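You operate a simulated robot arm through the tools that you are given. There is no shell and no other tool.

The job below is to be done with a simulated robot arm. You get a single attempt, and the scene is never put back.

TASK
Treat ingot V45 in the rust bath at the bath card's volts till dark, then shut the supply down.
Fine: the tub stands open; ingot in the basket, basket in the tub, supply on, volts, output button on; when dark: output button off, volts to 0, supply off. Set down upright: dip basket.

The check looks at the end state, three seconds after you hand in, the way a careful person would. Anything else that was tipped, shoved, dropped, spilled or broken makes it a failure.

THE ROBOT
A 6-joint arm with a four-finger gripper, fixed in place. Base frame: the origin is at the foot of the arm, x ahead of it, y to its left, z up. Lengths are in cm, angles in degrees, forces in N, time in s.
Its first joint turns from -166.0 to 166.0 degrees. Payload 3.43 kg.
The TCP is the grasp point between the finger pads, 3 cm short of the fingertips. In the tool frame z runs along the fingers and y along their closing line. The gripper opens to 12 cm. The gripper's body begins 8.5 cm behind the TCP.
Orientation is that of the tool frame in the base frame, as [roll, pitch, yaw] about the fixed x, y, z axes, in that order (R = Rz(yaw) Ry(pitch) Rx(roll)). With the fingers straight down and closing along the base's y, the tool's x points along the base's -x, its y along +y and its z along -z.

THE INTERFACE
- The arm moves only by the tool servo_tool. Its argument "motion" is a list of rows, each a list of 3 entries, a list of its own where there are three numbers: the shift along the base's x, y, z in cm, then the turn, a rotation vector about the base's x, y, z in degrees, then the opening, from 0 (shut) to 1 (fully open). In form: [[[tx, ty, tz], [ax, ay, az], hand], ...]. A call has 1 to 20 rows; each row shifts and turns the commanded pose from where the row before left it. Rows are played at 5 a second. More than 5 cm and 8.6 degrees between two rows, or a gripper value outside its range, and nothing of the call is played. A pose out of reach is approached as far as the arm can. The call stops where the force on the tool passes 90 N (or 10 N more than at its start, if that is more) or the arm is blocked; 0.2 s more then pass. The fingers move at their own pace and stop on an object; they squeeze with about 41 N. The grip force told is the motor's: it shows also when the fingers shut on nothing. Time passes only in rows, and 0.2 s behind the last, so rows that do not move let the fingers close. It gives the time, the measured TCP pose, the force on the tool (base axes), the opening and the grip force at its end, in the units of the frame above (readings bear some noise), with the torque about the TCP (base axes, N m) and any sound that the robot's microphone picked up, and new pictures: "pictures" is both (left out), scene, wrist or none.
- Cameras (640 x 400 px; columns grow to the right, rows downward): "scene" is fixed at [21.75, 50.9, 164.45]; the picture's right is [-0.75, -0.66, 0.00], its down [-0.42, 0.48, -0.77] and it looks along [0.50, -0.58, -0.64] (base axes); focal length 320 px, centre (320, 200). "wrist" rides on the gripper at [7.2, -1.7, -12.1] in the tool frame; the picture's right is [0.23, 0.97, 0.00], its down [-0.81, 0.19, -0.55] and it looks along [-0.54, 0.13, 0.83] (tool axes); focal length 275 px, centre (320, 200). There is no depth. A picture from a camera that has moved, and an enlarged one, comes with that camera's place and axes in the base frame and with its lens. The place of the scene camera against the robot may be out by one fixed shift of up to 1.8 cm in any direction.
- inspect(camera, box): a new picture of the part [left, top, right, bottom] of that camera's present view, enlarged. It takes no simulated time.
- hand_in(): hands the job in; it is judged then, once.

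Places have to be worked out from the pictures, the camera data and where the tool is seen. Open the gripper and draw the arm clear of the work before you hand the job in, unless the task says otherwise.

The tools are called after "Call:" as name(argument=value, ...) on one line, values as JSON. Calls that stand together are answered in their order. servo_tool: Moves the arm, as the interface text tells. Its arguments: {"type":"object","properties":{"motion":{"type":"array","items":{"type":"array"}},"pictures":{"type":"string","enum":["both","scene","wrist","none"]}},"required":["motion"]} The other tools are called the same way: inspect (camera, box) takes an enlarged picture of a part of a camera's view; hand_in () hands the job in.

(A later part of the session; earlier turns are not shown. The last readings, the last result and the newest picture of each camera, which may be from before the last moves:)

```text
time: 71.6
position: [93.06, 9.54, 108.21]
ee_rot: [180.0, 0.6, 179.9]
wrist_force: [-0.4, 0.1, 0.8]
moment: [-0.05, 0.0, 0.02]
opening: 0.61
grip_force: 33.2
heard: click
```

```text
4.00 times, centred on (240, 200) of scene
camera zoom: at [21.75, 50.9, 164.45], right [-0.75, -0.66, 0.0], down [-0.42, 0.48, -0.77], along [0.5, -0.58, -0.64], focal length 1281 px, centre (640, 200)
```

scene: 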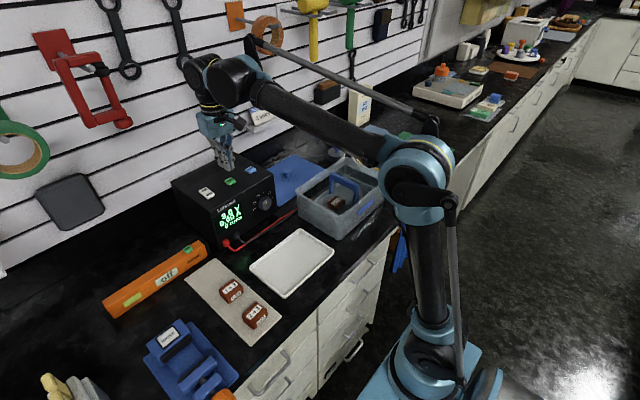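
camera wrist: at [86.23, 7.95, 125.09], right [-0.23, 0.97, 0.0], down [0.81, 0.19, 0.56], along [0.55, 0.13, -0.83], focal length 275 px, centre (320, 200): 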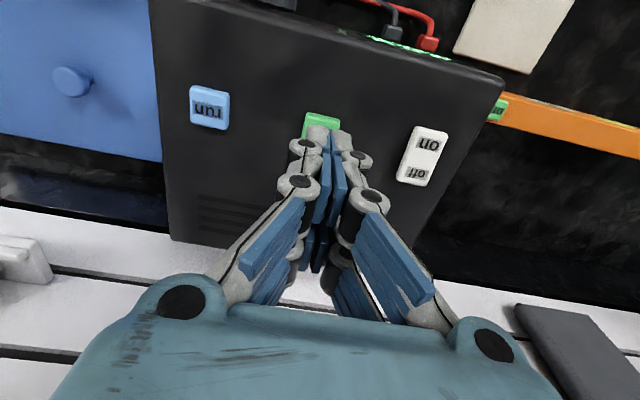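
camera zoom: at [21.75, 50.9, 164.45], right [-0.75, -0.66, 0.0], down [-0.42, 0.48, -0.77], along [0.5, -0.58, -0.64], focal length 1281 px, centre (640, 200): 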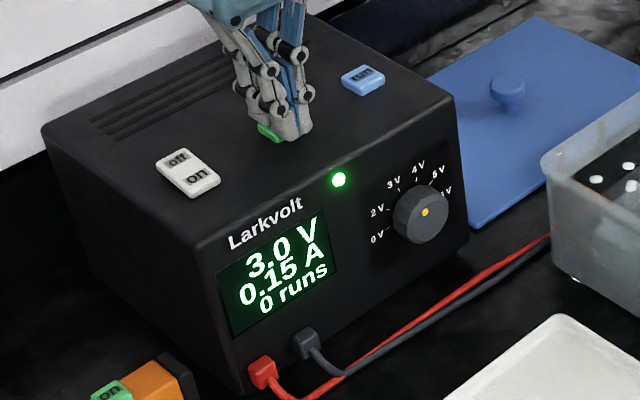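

A click was heard; the LED is on and 0.15 A flows at 3.0 V with bubbling in the bath. I'll raise the hand slightly and watch the ingot.

Call:
servo_tool(motion=[[[0, 0, 1], [0, 0, 0], 0], [[0, 0, 2], [0, 0, 0], 0], [[0, 0, 0], [0, 0, 0], 0]], pictures="none")

Call:
inspect(camera="scene", box=[285, 140, 405, 245])

Call:
inspect(camera="scene", box=[190, 150, 290, 250])

```text
time: 72.4
position: [93.24, 9.56, 111.28]
ee_rot: [180.0, 0.5, 179.8]
wrist_force: [-0.3, -0.2, -0.1]
moment: [0.0, 0.0, 0.0]
opening: 0.0
grip_force: 33.2
```

```text
3.81 times, centred on (345, 192) of scene
camera zoom: at [21.75, 50.9, 164.45], right [-0.75, -0.66, 0.0], down [-0.42, 0.48, -0.77], along [0.5, -0.58, -0.64], focal length 1220 px, centre (225, 229)
```

zoom: 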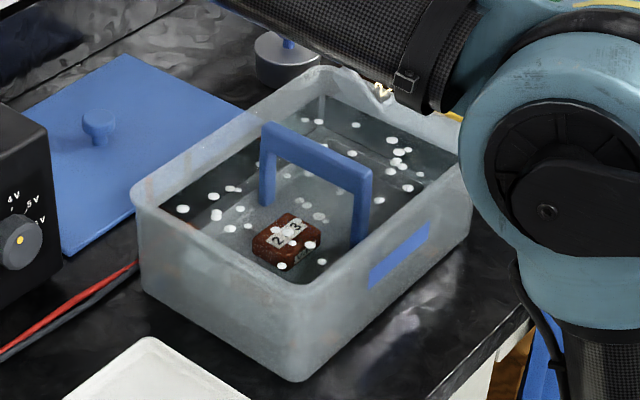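

```text
4.00 times, centred on (240, 200) of scene
camera zoom: at [21.75, 50.9, 164.45], right [-0.75, -0.66, 0.0], down [-0.42, 0.48, -0.77], along [0.5, -0.58, -0.64], focal length 1281 px, centre (640, 200)
```

zoom: 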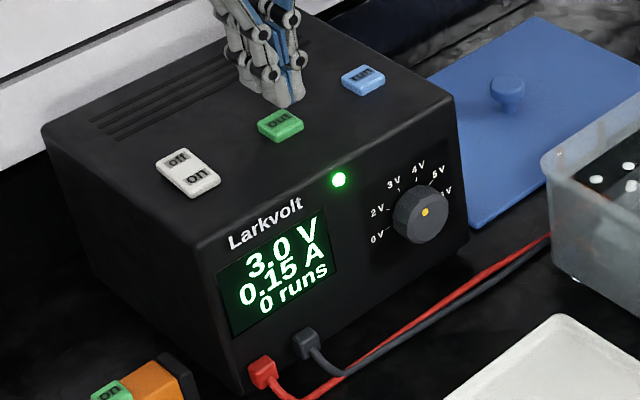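

The output stays on after release, and the ingot is bubbling, still brownish-red. I'll wait in place and watch it.

Call:
servo_tool(motion=[[[0, 0, 0], [0, 0, 0], 0], [[0, 0, 0], [0, 0, 0], 0], [[0, 0, 0], [0, 0, 0], 0], [[0, 0, 0], [0, 0, 0], 0], [[0, 0, 0], [0, 0, 0], 0], [[0, 0, 0], [0, 0, 0], 0], [[0, 0, 0], [0, 0, 0], 0], [[0, 0, 0], [0, 0, 0], 0], [[0, 0, 0], [0, 0, 0], 0], [[0, 0, 0], [0, 0, 0], 0]], pictures="none")

Call:
inspect(camera="scene", box=[315, 170, 375, 225])

```text
time: 74.6
position: [93.12, 9.58, 111.42]
ee_rot: [180.0, 0.6, 180.0]
wrist_force: [0.0, -0.3, -0.4]
moment: [-0.01, 0.01, -0.05]
opening: 0.0
grip_force: 33.5
```

```text
7.27 times, centred on (345, 198) of scene
camera zoom: at [21.75, 50.9, 164.45], right [-0.75, -0.66, 0.0], down [-0.42, 0.48, -0.77], along [0.5, -0.58, -0.64], focal length 2328 px, centre (138, 218)
```

zoom: 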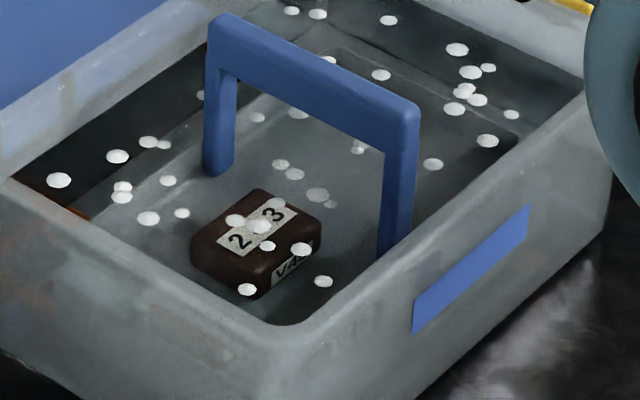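

The ingot is darkening quickly to dark brown. Waiting a short while more.

Call:
servo_tool(motion=[[[0, 0, 0], [0, 0, 0], 0], [[0, 0, 0], [0, 0, 0], 0], [[0, 0, 0], [0, 0, 0], 0], [[0, 0, 0], [0, 0, 0], 0], [[0, 0, 0], [0, 0, 0], 0]], pictures="none")

Call:
inspect(camera="scene", box=[315, 170, 375, 225])

Call:
inspect(camera="scene", box=[190, 150, 290, 250])

```text
time: 75.8
position: [93.26, 9.52, 111.36]
ee_rot: [-180.0, 0.6, 179.8]
wrist_force: [0.0, -0.5, 0.3]
moment: [0.0, -0.03, 0.01]
opening: 0.0
grip_force: 34.1
```

```text
7.27 times, centred on (345, 198) of scene
camera zoom: at [21.75, 50.9, 164.45], right [-0.75, -0.66, 0.0], down [-0.42, 0.48, -0.77], along [0.5, -0.58, -0.64], focal length 2328 px, centre (138, 218)
```

zoom: 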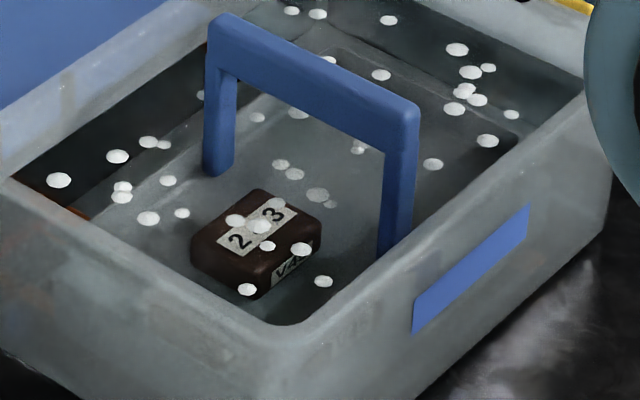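

```text
4.00 times, centred on (240, 200) of scene
camera zoom: at [21.75, 50.9, 164.45], right [-0.75, -0.66, 0.0], down [-0.42, 0.48, -0.77], along [0.5, -0.58, -0.64], focal length 1281 px, centre (640, 200)
```

zoom: 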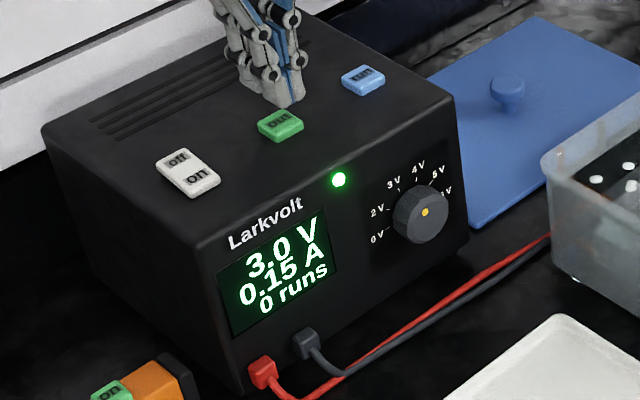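

The colour seems the same as a second ago, still with a brown tint. I'll wait two more seconds and compare closely.

Call:
servo_tool(motion=[[[0, 0, 0], [0, 0, 0], 0], [[0, 0, 0], [0, 0, 0], 0], [[0, 0, 0], [0, 0, 0], 0], [[0, 0, 0], [0, 0, 0], 0], [[0, 0, 0], [0, 0, 0], 0], [[0, 0, 0], [0, 0, 0], 0], [[0, 0, 0], [0, 0, 0], 0], [[0, 0, 0], [0, 0, 0], 0]], pictures="none")

Call:
inspect(camera="scene", box=[315, 170, 375, 225])

Call:
inspect(camera="scene", box=[328, 190, 352, 212])

```text
time: 77.6
position: [93.18, 9.59, 111.41]
ee_rot: [-179.9, 0.6, 179.8]
wrist_force: [0.3, 0.6, -0.2]
moment: [0.01, -0.01, -0.02]
opening: 0.0
grip_force: 33.3
```

```text
7.27 times, centred on (345, 198) of scene
camera zoom: at [21.75, 50.9, 164.45], right [-0.75, -0.66, 0.0], down [-0.42, 0.48, -0.77], along [0.5, -0.58, -0.64], focal length 2328 px, centre (138, 218)
```

zoom: 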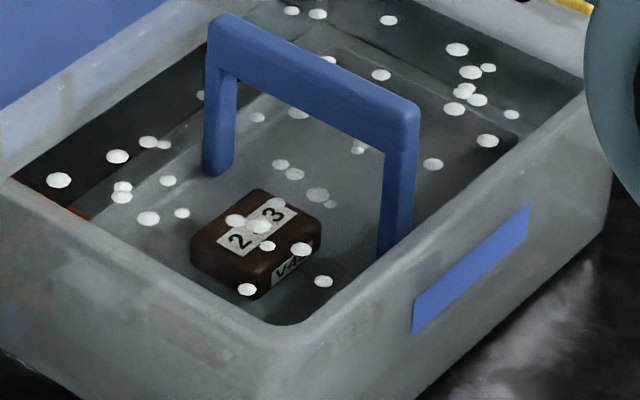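

```text
16.00 times, centred on (340, 201) of scene
camera zoom: at [21.75, 50.9, 164.45], right [-0.75, -0.66, 0.0], down [-0.42, 0.48, -0.77], along [0.5, -0.58, -0.64], focal length 5123 px, centre (0, 184)
```

zoom: 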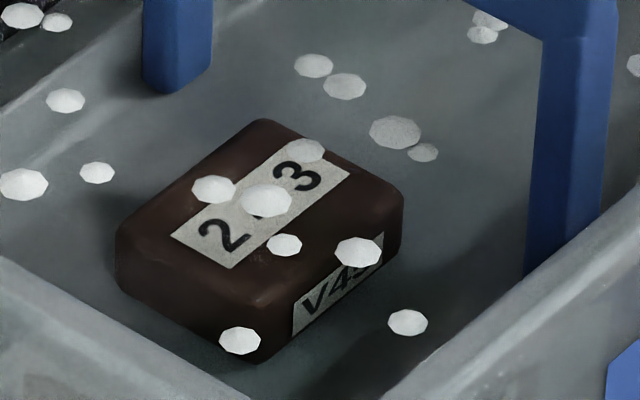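

It's dark brown now; to see whether it is still changing I'll wait three more seconds and compare at the same magnification.

Call:
servo_tool(motion=[[[0, 0, 0], [0, 0, 0], 0], [[0, 0, 0], [0, 0, 0], 0], [[0, 0, 0], [0, 0, 0], 0], [[0, 0, 0], [0, 0, 0], 0], [[0, 0, 0], [0, 0, 0], 0], [[0, 0, 0], [0, 0, 0], 0], [[0, 0, 0], [0, 0, 0], 0], [[0, 0, 0], [0, 0, 0], 0], [[0, 0, 0], [0, 0, 0], 0], [[0, 0, 0], [0, 0, 0], 0], [[0, 0, 0], [0, 0, 0], 0], [[0, 0, 0], [0, 0, 0], 0]], pictures="none")

Call:
inspect(camera="scene", box=[328, 190, 352, 212])

Call:
inspect(camera="scene", box=[190, 150, 290, 250])

```text
time: 80.2
position: [93.09, 9.59, 111.23]
ee_rot: [180.0, 0.6, 179.9]
wrist_force: [0.1, 0.3, 0.1]
moment: [-0.01, 0.01, 0.0]
opening: 0.0
grip_force: 33.6
```

```text
16.00 times, centred on (340, 201) of scene
camera zoom: at [21.75, 50.9, 164.45], right [-0.75, -0.66, 0.0], down [-0.42, 0.48, -0.77], along [0.5, -0.58, -0.64], focal length 5123 px, centre (0, 184)
```

zoom: 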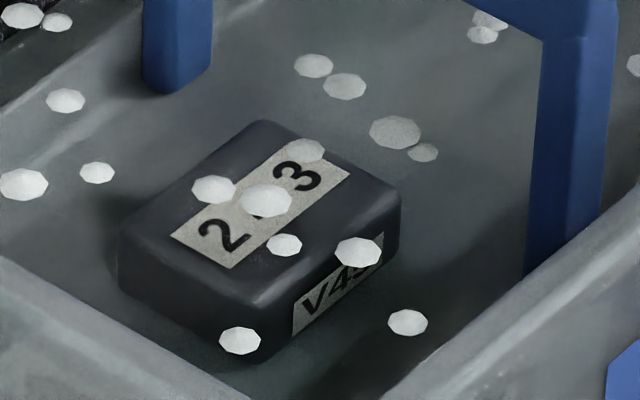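

```text
4.00 times, centred on (240, 200) of scene
camera zoom: at [21.75, 50.9, 164.45], right [-0.75, -0.66, 0.0], down [-0.42, 0.48, -0.77], along [0.5, -0.58, -0.64], focal length 1281 px, centre (640, 200)
```

zoom: 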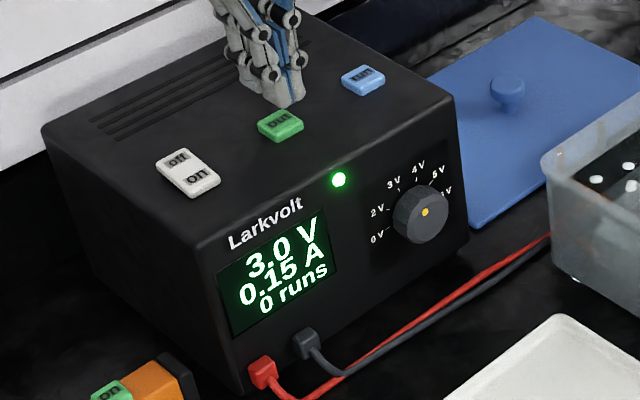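

The ingot has turned dark grey-black. Now pressing the output button again: going down the same 3 cm.

Call:
servo_tool(motion=[[[0, 0, -2], [0, 0, 0], 0], [[0, 0, -0.6], [0, 0, 0], 0], [[0, 0, -0.2], [0, 0, 0], 0], [[0, 0, -0.2], [0, 0, 0], 0], [[0, 0, 0], [0, 0, 0], 0]], pictures="none")

Call:
inspect(camera="scene", box=[190, 150, 290, 250])

```text
time: 81.4
position: [93.2, 9.5, 108.31]
ee_rot: [180.0, 0.6, 179.9]
wrist_force: [-0.5, 1.0, 1.5]
moment: [-0.03, 0.01, 0.0]
opening: 0.62
grip_force: 33.2
heard: click
```

```text
4.00 times, centred on (240, 200) of scene
camera zoom: at [21.75, 50.9, 164.45], right [-0.75, -0.66, 0.0], down [-0.42, 0.48, -0.77], along [0.5, -0.58, -0.64], focal length 1281 px, centre (640, 200)
```

zoom: 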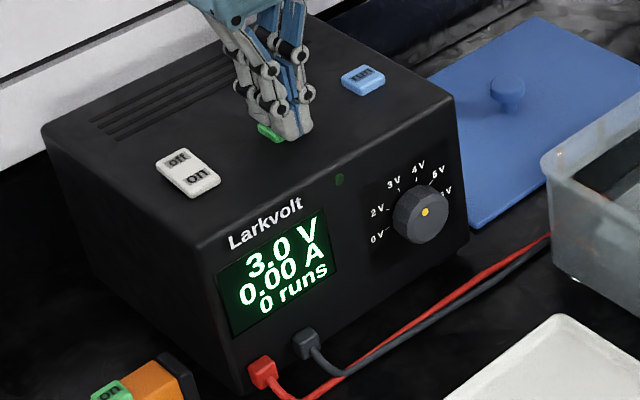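

Output is off (0.00 A, LED out). I'll lift off and retrace the path back to the pre-grasp pose in front of the knob with the hand opened.

Call:
servo_tool(motion=[[[0.2, 0, 2], [0, 0, 0], 0], [[0, 0, 2.7], [0, 0, 0], 0], [[-2.4, -0.45, 0], [0, 0, 0], 0], [[-3, -1, 0], [0, -7.4, 0], 0], [[-3, -1, 0], [0, -7.4, 0], 0], [[-3, -1, 0], [0, -7.4, 0], 0], [[-3, -1, 0], [0, -7.4, 0], 0.3], [[-1.5, -1, -1.5], [0, -7.4, 0], 0.55], [[0, -0.7, -3.5], [0, -7.4, 0], 0.55], [[0, -0.5, -3.5], [5, 0, 0], 0.55], [[1.2, -0.4, -2.5], [5, 0, 0], 0.55], [[0, 0, 0], [0, 0, 0], 0.55], [[0, 0, 0], [0, 0, 0], 0.55]], pictures="both")

Call:
inspect(camera="wrist", box=[220, 60, 440, 220])

Call:
inspect(camera="scene", box=[210, 130, 350, 250])

```text
time: 84.2
position: [78.65, 2.53, 102.26]
ee_rot: [165.8, 44.2, 170.0]
wrist_force: [0.4, 1.1, 0.2]
moment: [-0.04, 0.01, -0.05]
opening: 6.61
grip_force: 0.1
camera wrist: at [64.96, 0.43, 105.3], right [-0.16, 0.99, 0.01], down [0.18, 0.02, 0.98], along [0.97, 0.16, -0.18], focal length 275 px, centre (320, 200)
```

scene: 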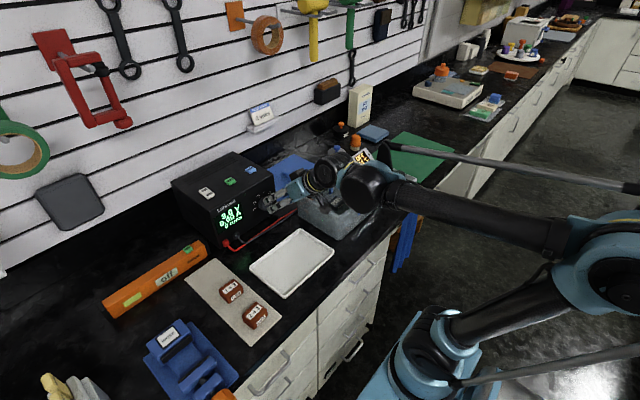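
wrist: 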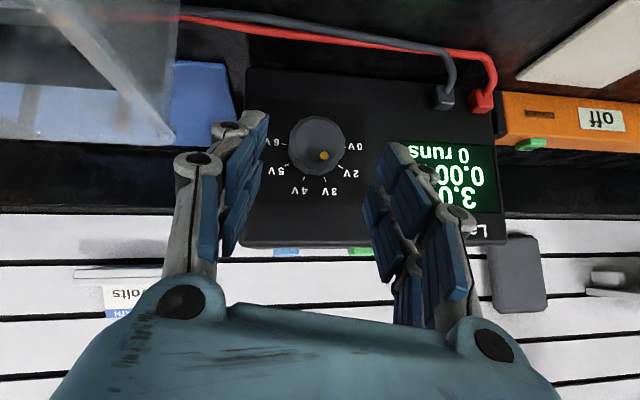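

```text
2.50 times, centred on (330, 140) of wrist
camera zoom: at [64.96, 0.43, 105.3], right [-0.16, 0.99, 0.01], down [0.18, 0.02, 0.98], along [0.97, 0.16, -0.18], focal length 688 px, centre (295, 350)
```

zoom: 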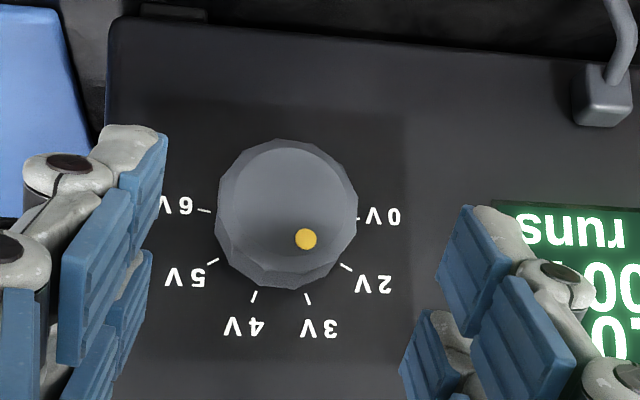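

```text
3.33 times, centred on (280, 190) of scene
camera zoom: at [21.75, 50.9, 164.45], right [-0.75, -0.66, 0.0], down [-0.42, 0.48, -0.77], along [0.5, -0.58, -0.64], focal length 1067 px, centre (453, 233)
```

zoom: 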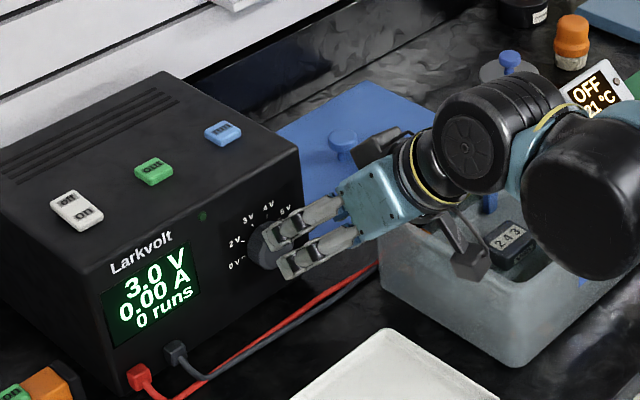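

Back at the pre-grasp, aligned as before. Advancing along the tool axis to the earlier grip pose at (83.0, 3.4, 97.9).

Call:
servo_tool(motion=[[[1.5, 0.26, -1.45], [0, 0, 0], 0.55], [[1.5, 0.26, -1.45], [0, 0, 0], 0.55], [[1.4, 0.24, -1.4], [0, 0, 0], 0.55], [[0, 0, 0], [0, 0, 0], 0.55], [[0, 0, 0], [0, 0, 0], 0.55]], pictures="wrist")

Call:
inspect(camera="wrist", box=[220, 80, 440, 240])

```text
time: 85.4
position: [82.98, 3.34, 97.69]
ee_rot: [166.0, 44.3, 170.2]
wrist_force: [-0.4, -0.3, 0.8]
moment: [0.0, -0.02, 0.01]
opening: 6.62
grip_force: 0.0
camera wrist: at [69.37, 1.16, 100.88], right [-0.16, 0.99, 0.01], down [0.18, 0.02, 0.98], along [0.97, 0.16, -0.18], focal length 275 px, centre (320, 200)
```

wrist: 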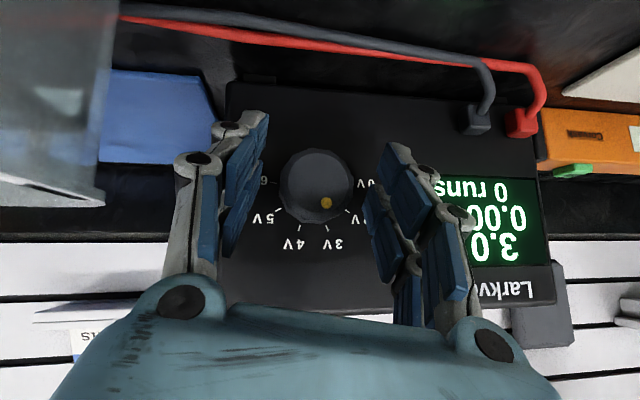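

```text
2.50 times, centred on (330, 160) of wrist
camera zoom: at [69.37, 1.16, 100.88], right [-0.16, 0.99, 0.01], down [0.18, 0.02, 0.98], along [0.97, 0.16, -0.18], focal length 688 px, centre (295, 300)
```

zoom: 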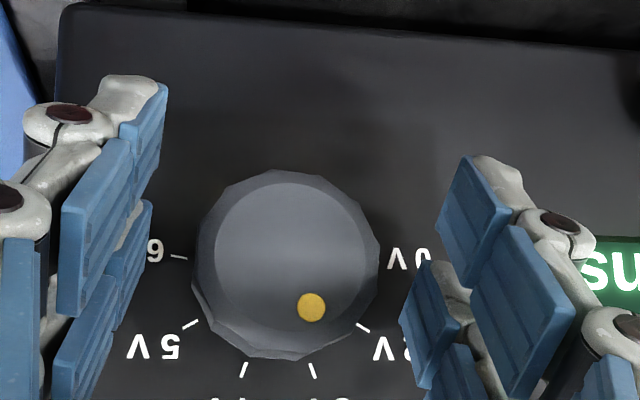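

Aligned and contact-free. Closing on the knob again.

Call:
servo_tool(motion=[[[0, 0, 0.05], [0, 0, 0], 0.45], [[0, 0, 0], [0, 0, 0], 0.35], [[0, 0, 0], [0, 0, 0], 0.25], [[0, 0, 0], [0, 0, 0], 0.2], [[0, 0, 0], [0, 0, 0], 0.2]], pictures="none")

Call:
inspect(camera="scene", box=[200, 160, 300, 250])

```text
time: 86.6
position: [82.97, 3.33, 97.83]
ee_rot: [166.0, 44.2, 170.1]
wrist_force: [0.4, 7.9, 2.9]
moment: [0.07, -0.24, 0.68]
opening: 4.28
grip_force: 44.7
```

```text
4.44 times, centred on (250, 205) of scene
camera zoom: at [21.75, 50.9, 164.45], right [-0.75, -0.66, 0.0], down [-0.42, 0.48, -0.77], along [0.5, -0.58, -0.64], focal length 1423 px, centre (631, 178)
```

zoom: 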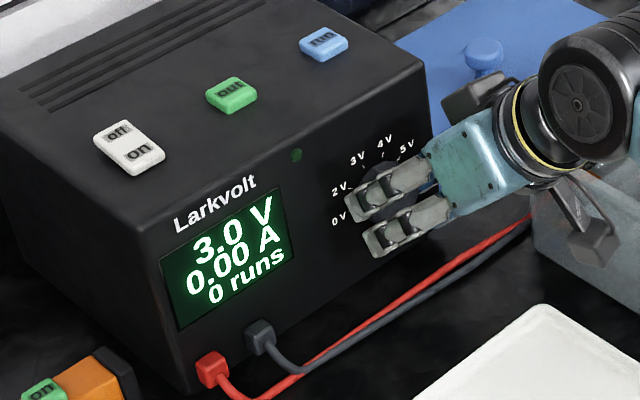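

Gripped with little side force and still 3.0 V. Turning back −32° first, checking forces.

Call:
servo_tool(motion=[[[0, 0.125, 0.013], [-8, 0, 0], 0.2], [[0, 0.125, -0.004], [-8, 0, 0], 0.2], [[0, 0.124, -0.022], [-8, 0, 0], 0.2], [[0, 0.119, -0.039], [-8, 0, 0], 0.2], [[0, 0, 0], [0, 0, 0], 0.2]], pictures="none")

Call:
inspect(camera="scene", box=[200, 160, 300, 250])

```text
time: 87.8
position: [83.04, 3.89, 97.8]
ee_rot: [-150.2, 41.1, -159.4]
wrist_force: [2.6, 9.7, -4.8]
moment: [0.07, 0.07, 0.63]
opening: 4.29
grip_force: 44.5
```

```text
4.44 times, centred on (250, 205) of scene
camera zoom: at [21.75, 50.9, 164.45], right [-0.75, -0.66, 0.0], down [-0.42, 0.48, -0.77], along [0.5, -0.58, -0.64], focal length 1423 px, centre (631, 178)
```

zoom: 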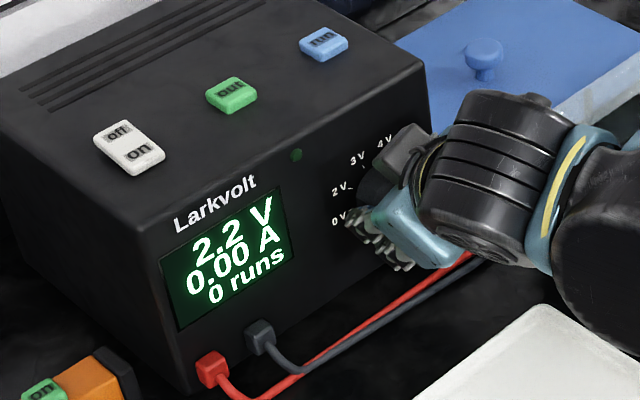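

Display fell to 2.2 V with low forces. Turning the next −32°.

Call:
servo_tool(motion=[[[0, 0.113, -0.055], [-8, 0, 0], 0.2], [[0, 0.104, -0.07], [-8, 0, 0], 0.2], [[0, 0.093, -0.084], [-8, 0, 0], 0.2], [[0, 0.081, -0.096], [-8, 0, 0], 0.2], [[0, 0, 0], [0, 0, 0], 0.2]], pictures="none")

Call:
inspect(camera="scene", box=[200, 160, 300, 250])

```text
time: 89.0
position: [83.06, 4.18, 97.58]
ee_rot: [-117.1, 24.4, -141.0]
wrist_force: [1.4, 14.8, 9.8]
moment: [0.03, -0.17, 0.66]
opening: 4.29
grip_force: 45.5
```

```text
4.44 times, centred on (250, 205) of scene
camera zoom: at [21.75, 50.9, 164.45], right [-0.75, -0.66, 0.0], down [-0.42, 0.48, -0.77], along [0.5, -0.58, -0.64], focal length 1423 px, centre (631, 178)
```

zoom: 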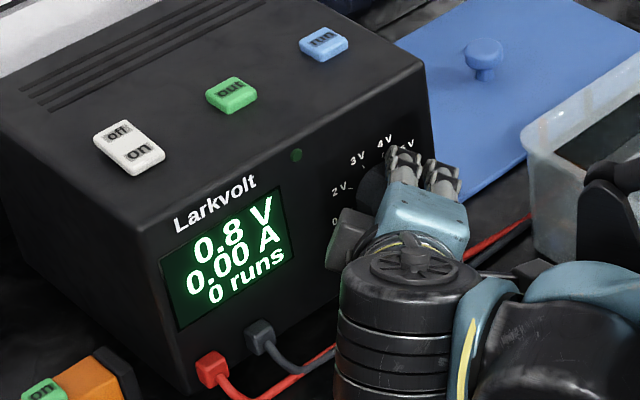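

0.8 V now, i.e. 16° to go. Turning the final −16°.

Call:
servo_tool(motion=[[[0, 0.09, -0.08], [-8, 0, 0], 0.2], [[0, 0.07, -0.1], [-8, 0, 0], 0.2], [[0, 0, 0], [0, 0, 0], 0.2], [[0, 0, 0], [0, 0, 0], 0.2]], pictures="wrist")

Call:
inspect(camera="scene", box=[200, 160, 300, 250])

Call:
inspect(camera="wrist", box=[220, 80, 440, 240])

```text
time: 90.0
position: [82.89, 4.39, 97.25]
ee_rot: [-104.4, 14.0, -136.7]
wrist_force: [3.7, 14.4, 8.7]
moment: [0.0, -0.03, 0.44]
opening: 4.3
grip_force: 45.1
camera wrist: at [69.38, 7.11, 100.07], right [-0.16, 0.18, -0.97], down [0.18, 0.97, 0.15], along [0.97, -0.15, -0.19], focal length 275 px, centre (320, 200)
```

wrist: 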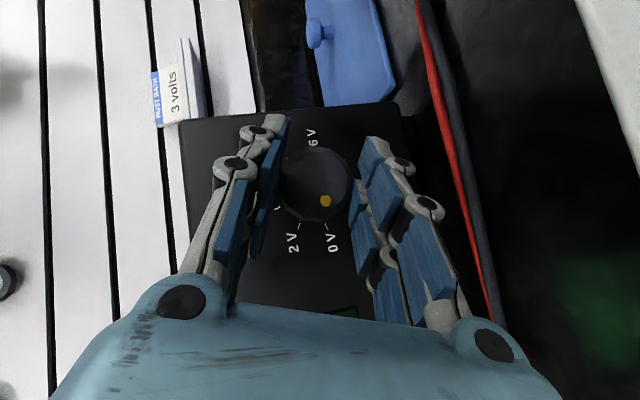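

```text
4.44 times, centred on (250, 205) of scene
camera zoom: at [21.75, 50.9, 164.45], right [-0.75, -0.66, 0.0], down [-0.42, 0.48, -0.77], along [0.5, -0.58, -0.64], focal length 1423 px, centre (631, 178)
```

zoom: 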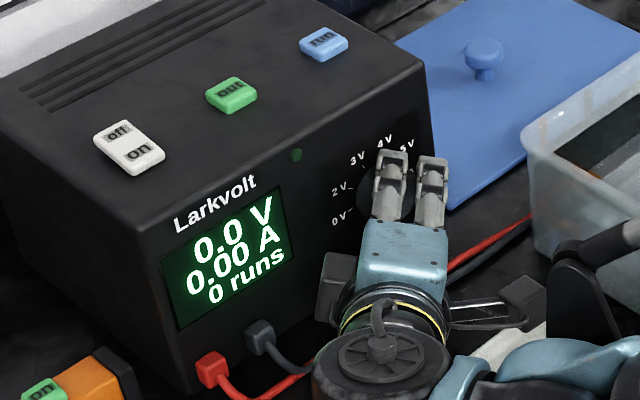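

```text
2.50 times, centred on (330, 160) of wrist
camera zoom: at [69.38, 7.11, 100.07], right [-0.16, 0.18, -0.97], down [0.18, 0.97, 0.15], along [0.97, -0.15, -0.19], focal length 688 px, centre (295, 300)
```

zoom: 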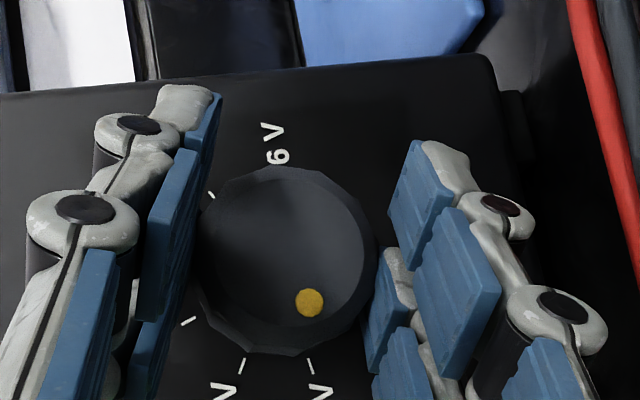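

The display reads 0.0 V. Releasing the knob and checking that it stays.

Call:
servo_tool(motion=[[[0, 0.03, 0.02], [0, 0, 0], 0.2], [[0, 0, 0], [0, 0, 0], 0.4], [[0, 0, 0], [0, 0, 0], 0.55], [[0, 0, 0], [0, 0, 0], 0.55]], pictures="none")

Call:
inspect(camera="scene", box=[200, 160, 300, 250])

Call:
inspect(camera="wrist", box=[220, 80, 440, 240])

```text
time: 91.0
position: [83.03, 4.2, 97.31]
ee_rot: [-104.5, 14.0, -136.8]
wrist_force: [-0.2, -1.0, 0.2]
moment: [-0.03, -0.05, 0.01]
opening: 6.61
grip_force: 0.0
```

```text
4.44 times, centred on (250, 205) of scene
camera zoom: at [21.75, 50.9, 164.45], right [-0.75, -0.66, 0.0], down [-0.42, 0.48, -0.77], along [0.5, -0.58, -0.64], focal length 1423 px, centre (631, 178)
```

zoom: 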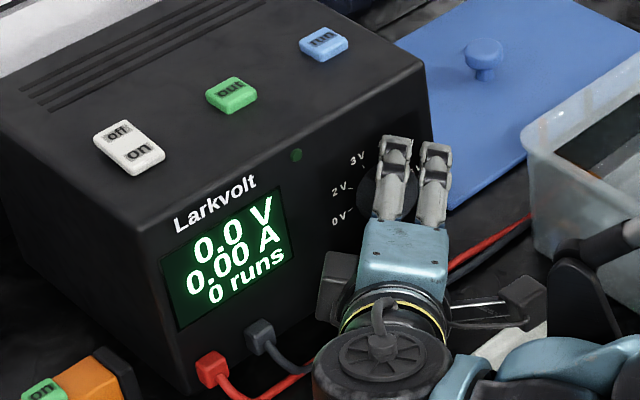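

```text
2.50 times, centred on (330, 160) of wrist
camera zoom: at [69.38, 7.05, 100.09], right [-0.16, 0.18, -0.97], down [0.18, 0.97, 0.15], along [0.97, -0.15, -0.19], focal length 688 px, centre (295, 300)
```

zoom: 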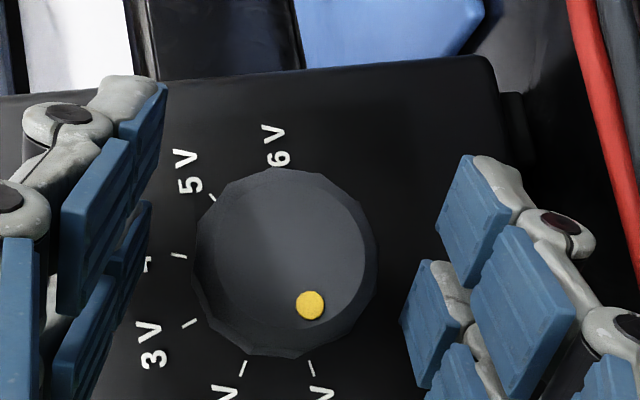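

0.0 V holds. I'll retreat along the tool axis, rise, and roll the tool back by +70°.

Call:
servo_tool(motion=[[[-1.4, 1.33, 0.49], [0, 0, 0], 0.55], [[-2.1, 2.0, 0.72], [0, 0, 0], 0.55], [[-2.1, 2.0, 0.72], [0, 0, 0], 0.55], [[-1.55, 0.5, 2.07], [0, 0, 0], 0.55], [[-1.55, 0.5, 2.07], [0, 0, 0], 0.55], [[-1.55, 0.5, 2.07], [0, 0, 0], 0.55], [[-1.55, 0.5, 2.07], [0, 0, 0], 0.55], [[-0.1, -0.2, 0.8], [7, 0, 0], 0.55], [[-0.1, -0.2, 0.8], [7, 0, 0], 0.55], [[-0.1, -0.2, 0.8], [7, 0, 0], 0.55], [[-0.1, -0.2, 0.8], [7, 0, 0], 0.55], [[-0.1, -0.2, 0.8], [7, 0, 0], 0.55], [[-0.1, -0.2, 0.8], [7, 0, 0], 0.4], [[-0.1, -0.2, 0.8], [7, 0, 0], 0.2], [[-0.1, -0.2, 0.8], [7, 0, 0], 0], [[-0.1, -0.2, 0.8], [7, 0, 0], 0], [[-0.1, -0.2, 0.8], [7, 0, 0], 0], [[0, 0, 0], [0, 0, 0], 0], [[0, 0, 0], [0, 0, 0], 0]], pictures="both")

```text
time: 95.0
position: [70.31, 9.69, 115.58]
ee_rot: [179.9, 45.0, 179.9]
wrist_force: [-0.3, -0.1, 1.0]
moment: [-0.01, 0.0, -0.02]
opening: 0.01
grip_force: 32.9
camera wrist: at [56.68, 8.08, 119.05], right [-0.16, 0.97, -0.16], down [0.18, 0.19, 0.96], along [0.97, 0.13, -0.21], focal length 275 px, centre (320, 200)
```

scene: 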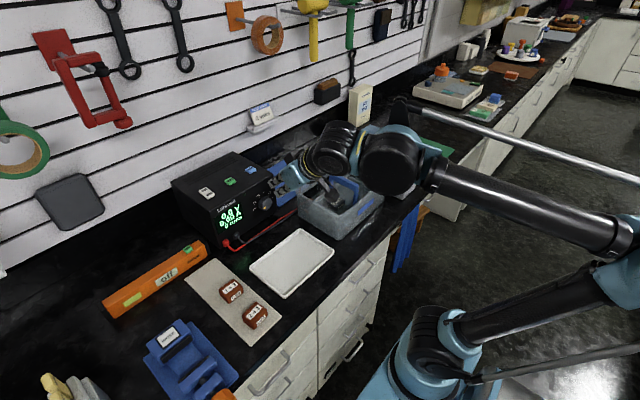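
wrist: 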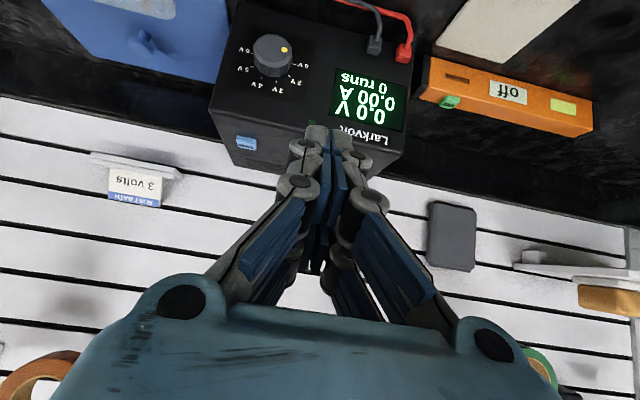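

Retracted with the dial at 0 V. Now back to vertical and over to the rocker's "off" half at about (95.2, 18.1).

Call:
servo_tool(motion=[[[4.1, 1.4, -0.25], [0, 7.4, 0], 0], [[4.1, 1.4, -0.25], [0, 7.4, 0], 0], [[4.1, 1.4, -0.25], [0, 7.4, 0], 0], [[4.1, 1.4, -0.25], [0, 7.4, 0], 0], [[4.1, 1.4, -0.25], [0, 7.4, 0], 0], [[4.1, 1.4, -0.25], [0, 7.4, 0], 0], [[0, 0, 0], [0, 0, 0], 0], [[0, 0, 0], [0, 0, 0], 0]], pictures="both")

Call:
inspect(camera="wrist", box=[220, 60, 420, 200])

Call:
inspect(camera="scene", box=[165, 140, 265, 230])

```text
time: 96.8
position: [94.82, 17.94, 113.9]
ee_rot: [-179.9, 0.6, 179.9]
wrist_force: [0.2, -0.3, -0.6]
moment: [0.01, 0.0, -0.01]
opening: 0.0
grip_force: 33.8
camera wrist: at [87.57, 16.41, 125.85], right [-0.23, 0.97, 0.0], down [0.81, 0.19, 0.56], along [0.55, 0.13, -0.83], focal length 275 px, centre (320, 200)
```

scene: 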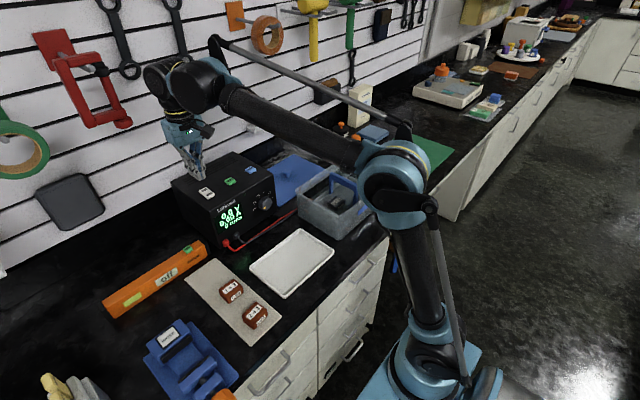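
wrist: 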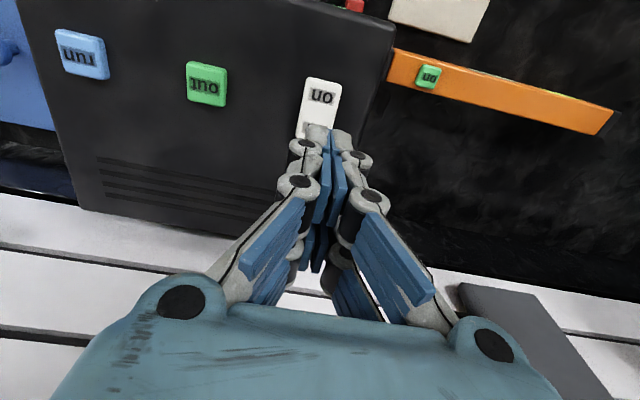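

```text
2.86 times, centred on (320, 130) of wrist
camera zoom: at [87.57, 16.41, 125.85], right [-0.23, 0.97, 0.0], down [0.81, 0.19, 0.56], along [0.55, 0.13, -0.83], focal length 786 px, centre (320, 400)
```

zoom: 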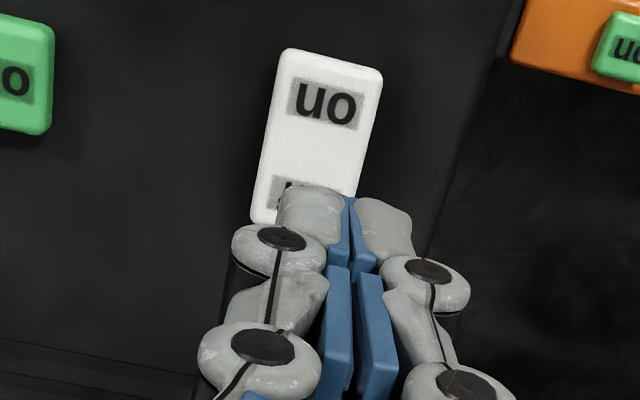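

```text
4.44 times, centred on (215, 185) of scene
camera zoom: at [21.75, 50.9, 164.45], right [-0.75, -0.66, 0.0], down [-0.42, 0.48, -0.77], along [0.5, -0.58, -0.64], focal length 1423 px, centre (787, 267)
```

zoom: 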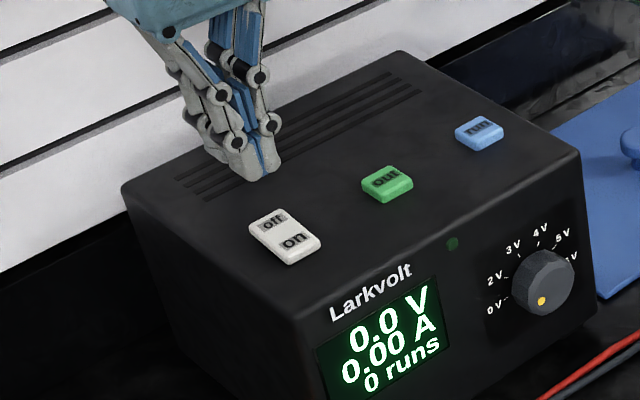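

The rocker spans x≈91.5–95.9, y≈16.4–18.9. I'll shift to (95.1, 17.7) and lower to just above the raised "off" half.

Call:
servo_tool(motion=[[[0.2, -0.4, -2], [0, 0, 0], 0], [[0, 0, -2], [0, 0, 0], 0], [[0, 0, -0.8], [0, 0, 0], 0], [[0, 0, 0], [0, 0, 0], 0]], pictures="none")

Call:
inspect(camera="scene", box=[165, 140, 265, 230])

```text
time: 97.8
position: [95.0, 17.44, 109.12]
ee_rot: [179.9, 0.6, 179.9]
wrist_force: [0.3, -0.6, 0.4]
moment: [0.02, 0.02, -0.01]
opening: 0.0
grip_force: 33.5
```

```text
4.44 times, centred on (215, 185) of scene
camera zoom: at [21.75, 50.9, 164.45], right [-0.75, -0.66, 0.0], down [-0.42, 0.48, -0.77], along [0.5, -0.58, -0.64], focal length 1423 px, centre (787, 267)
```

zoom: 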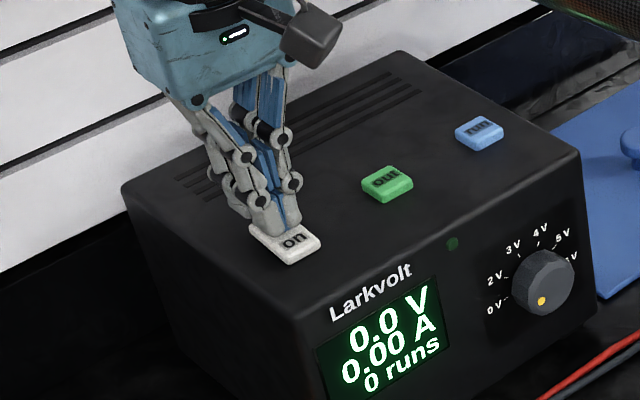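

The tips are right above the "off" half. Pressing down in 0.15–0.2 cm steps.

Call:
servo_tool(motion=[[[0, 0, -0.2], [0, 0, 0], 0], [[0, 0, -0.2], [0, 0, 0], 0], [[0, 0, -0.15], [0, 0, 0], 0], [[0, 0, 0], [0, 0, 0], 0]], pictures="none")

Call:
inspect(camera="scene", box=[165, 140, 285, 250])

```text
time: 98.8
position: [95.01, 17.55, 108.68]
ee_rot: [-180.0, 0.6, 179.9]
wrist_force: [8.6, 0.4, 17.7]
moment: [0.0, -0.07, 0.0]
opening: 0.6
grip_force: 33.5
```

```text
3.64 times, centred on (225, 195) of scene
camera zoom: at [21.75, 50.9, 164.45], right [-0.75, -0.66, 0.0], down [-0.42, 0.48, -0.77], along [0.5, -0.58, -0.64], focal length 1164 px, centre (666, 218)
```

zoom: 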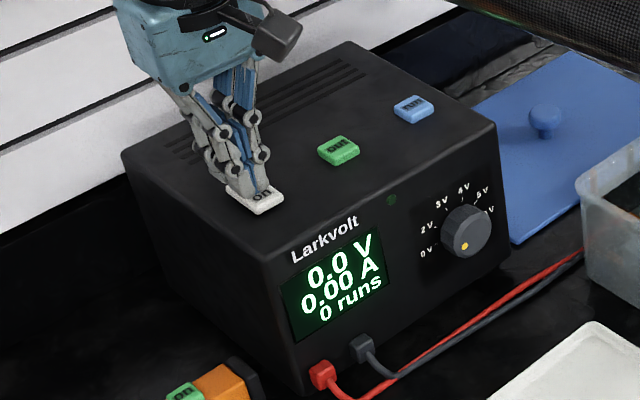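

In contact (≈18 N) but not yet switched. Pressing slightly further.

Call:
servo_tool(motion=[[[0, 0, -0.12], [0, 0, 0], 0], [[0, 0, -0.08], [0, 0, 0], 0], [[0, 0, 0], [0, 0, 0], 0]], pictures="none")

Call:
inspect(camera="scene", box=[165, 140, 285, 250])

```text
time: 99.8
position: [93.69, 17.72, 109.58]
ee_rot: [180.0, 1.4, -180.0]
wrist_force: [3.4, 1.2, -2.4]
moment: [-0.02, 0.22, 0.02]
opening: 0.01
grip_force: 33.0
stopped in row 3: the force on the tool passed its limit at 91 N (the readings are from after the stop); the commanded pose is now the measured one
```

```text
3.64 times, centred on (225, 195) of scene
camera zoom: at [21.75, 50.9, 164.45], right [-0.75, -0.66, 0.0], down [-0.42, 0.48, -0.77], along [0.5, -0.58, -0.64], focal length 1164 px, centre (666, 218)
```

zoom: 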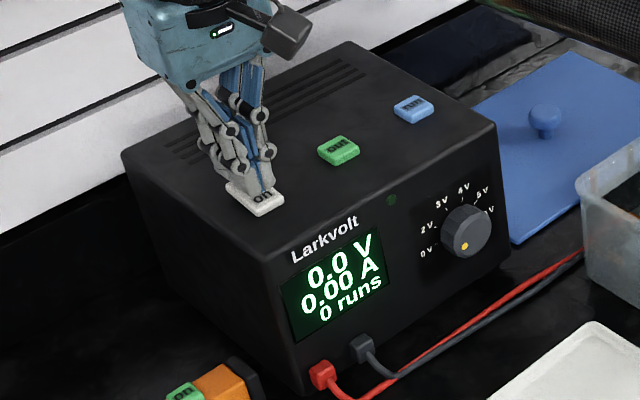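

The press stalled at 91 N and slipped: the two-pronged tip straddles the rocker's pivot. The supply looks unmoved. I'll rise, and turn the hand −90° so the tip is only ~2 cm long in x and presses the "off" half alone.

Call:
servo_tool(motion=[[[0, 0, 2], [0, 0, 0], 0], [[0, 0, 3], [0, 0.7, 0], 0], [[0.1, 0, 0.5], [0, 0, -8.2], 0], [[0.1, 0, 0], [0, 0, -8.2], 0], [[0.1, 0, 0], [0, 0, -8.2], 0], [[0.1, 0, 0], [0, 0, -8.2], 0], [[0.1, 0, 0], [0, 0, -8.2], 0], [[0.1, 0, 0], [0, 0, -8.2], 0], [[0.1, 0, 0], [0, 0, -8.2], 0], [[0.1, 0, 0], [0, 0, -8.2], 0], [[0.1, 0, 0], [0, 0, -8.2], 0], [[0.1, 0, 0], [0, 0, -8.2], 0], [[0.1, 0, 0], [0, 0, -8.0], 0], [[0, 0, 0], [0, 0, 0], 0], [[0, 0, 0], [0, 0, 0], 0]], pictures="both")

Call:
inspect(camera="wrist", box=[220, 60, 420, 200])

Call:
inspect(camera="scene", box=[165, 140, 285, 250])

```text
time: 103.0
position: [94.85, 17.67, 115.21]
ee_rot: [180.0, 0.8, 90.0]
wrist_force: [0.4, 0.6, -0.4]
moment: [0.01, 0.02, -0.02]
opening: 0.0
grip_force: 33.7
camera wrist: at [93.11, 25.07, 127.19], right [0.97, 0.23, 0.0], down [0.19, -0.8, 0.56], along [0.13, -0.55, -0.83], focal length 275 px, centre (320, 200)
```

scene: 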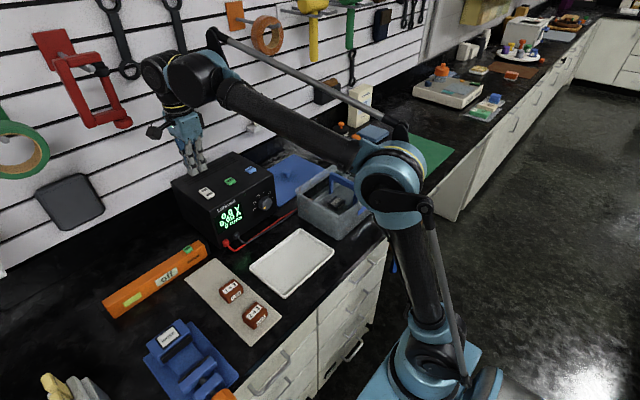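
wrist: 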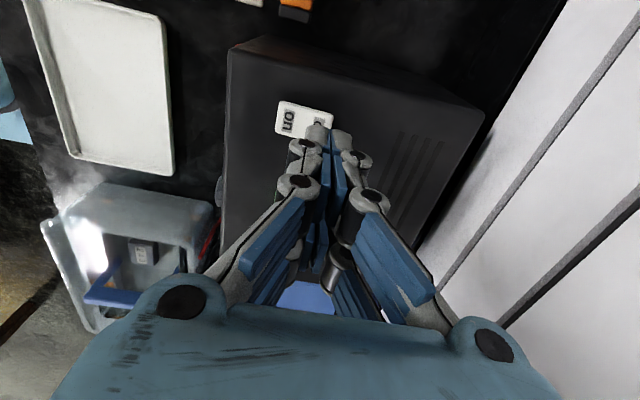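

```text
2.86 times, centred on (320, 130) of wrist
camera zoom: at [93.11, 25.07, 127.19], right [0.97, 0.23, 0.0], down [0.19, -0.8, 0.56], along [0.13, -0.55, -0.83], focal length 786 px, centre (320, 400)
```

zoom: 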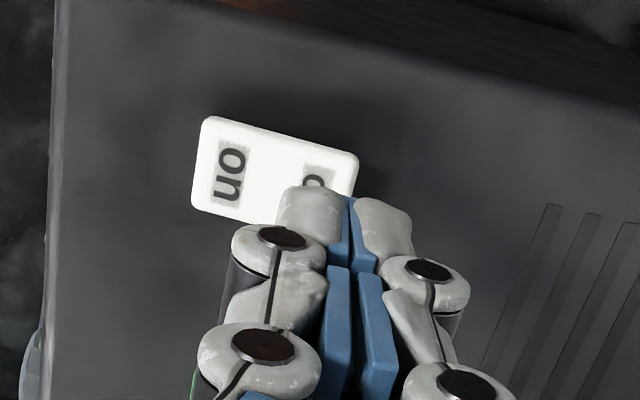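

```text
3.64 times, centred on (225, 195) of scene
camera zoom: at [21.75, 50.9, 164.45], right [-0.75, -0.66, 0.0], down [-0.42, 0.48, -0.77], along [0.5, -0.58, -0.64], focal length 1164 px, centre (666, 218)
```

zoom: 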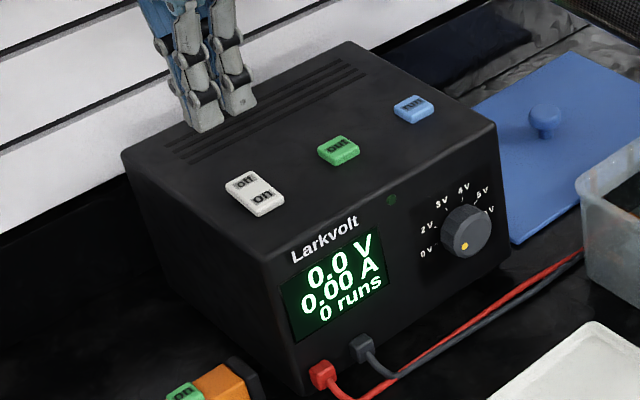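

The hand is now turned; the rocker's centre is near (93.45, 17.4) with its "off" end at x≈95.6. I'll go to (95.25, 17.4) and lower to just above.

Call:
servo_tool(motion=[[[0.4, -0.3, -2], [0, 0, 0], 0], [[0, 0, -2.5], [0, 0, 0], 0], [[0, 0, -1.6], [0, 0, 0], 0], [[0, 0, 0], [0, 0, 0], 0]], pictures="none")

Call:
inspect(camera="scene", box=[175, 155, 245, 215])

Call:
inspect(camera="wrist", box=[220, 60, 420, 200])

```text
time: 104.0
position: [95.29, 17.35, 109.08]
ee_rot: [180.0, 0.8, 89.8]
wrist_force: [-0.1, -0.1, -1.1]
moment: [0.02, 0.01, 0.04]
opening: 0.0
grip_force: 32.8
```

```text
6.67 times, centred on (210, 185) of scene
camera zoom: at [21.75, 50.9, 164.45], right [-0.75, -0.66, 0.0], down [-0.42, 0.48, -0.77], along [0.5, -0.58, -0.64], focal length 2134 px, centre (1053, 300)
```

zoom: 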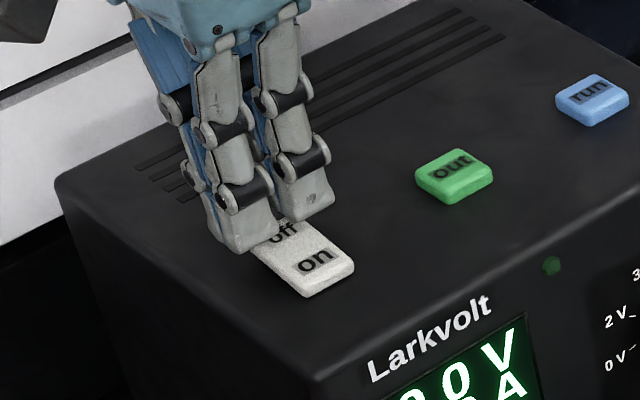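

```text
2.86 times, centred on (320, 130) of wrist
camera zoom: at [93.57, 24.79, 121.06], right [0.97, 0.23, 0.0], down [0.19, -0.8, 0.56], along [0.13, -0.55, -0.83], focal length 786 px, centre (320, 400)
```

zoom: 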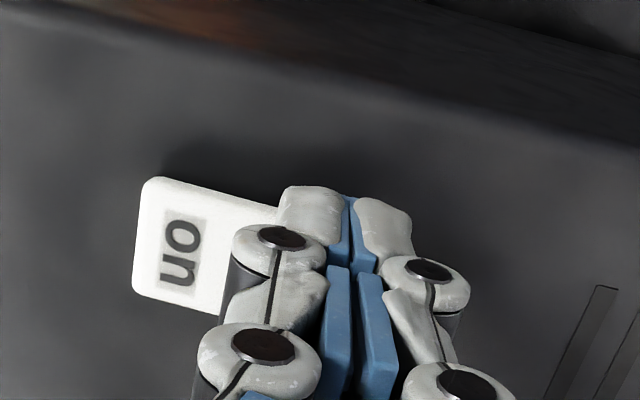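

The tips are over the "off" half only. Pressing down in small steps.

Call:
servo_tool(motion=[[[0, 0, -0.2], [0, 0, 0], 0], [[0, 0, -0.2], [0, 0, 0], 0], [[0, 0, -0.15], [0, 0, 0], 0], [[0, 0, 0], [0, 0, 0], 0]], pictures="none")

Call:
inspect(camera="scene", box=[165, 140, 285, 250])

```text
time: 105.0
position: [95.21, 17.39, 108.61]
ee_rot: [180.0, 0.8, 89.9]
wrist_force: [4.3, 2.2, 9.6]
moment: [0.17, -0.04, -0.05]
opening: 0.0
grip_force: 33.8
```

```text
3.64 times, centred on (225, 195) of scene
camera zoom: at [21.75, 50.9, 164.45], right [-0.75, -0.66, 0.0], down [-0.42, 0.48, -0.77], along [0.5, -0.58, -0.64], focal length 1164 px, centre (666, 218)
```

zoom: 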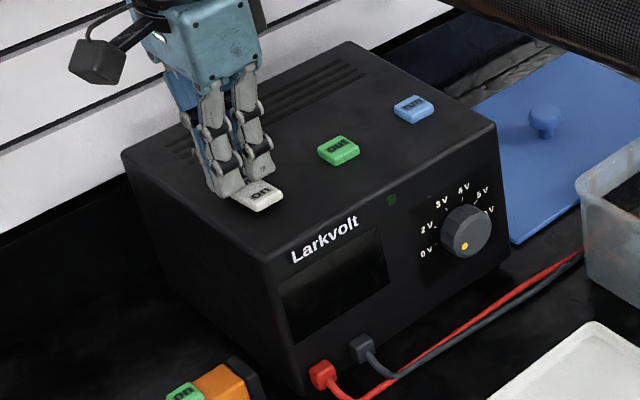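

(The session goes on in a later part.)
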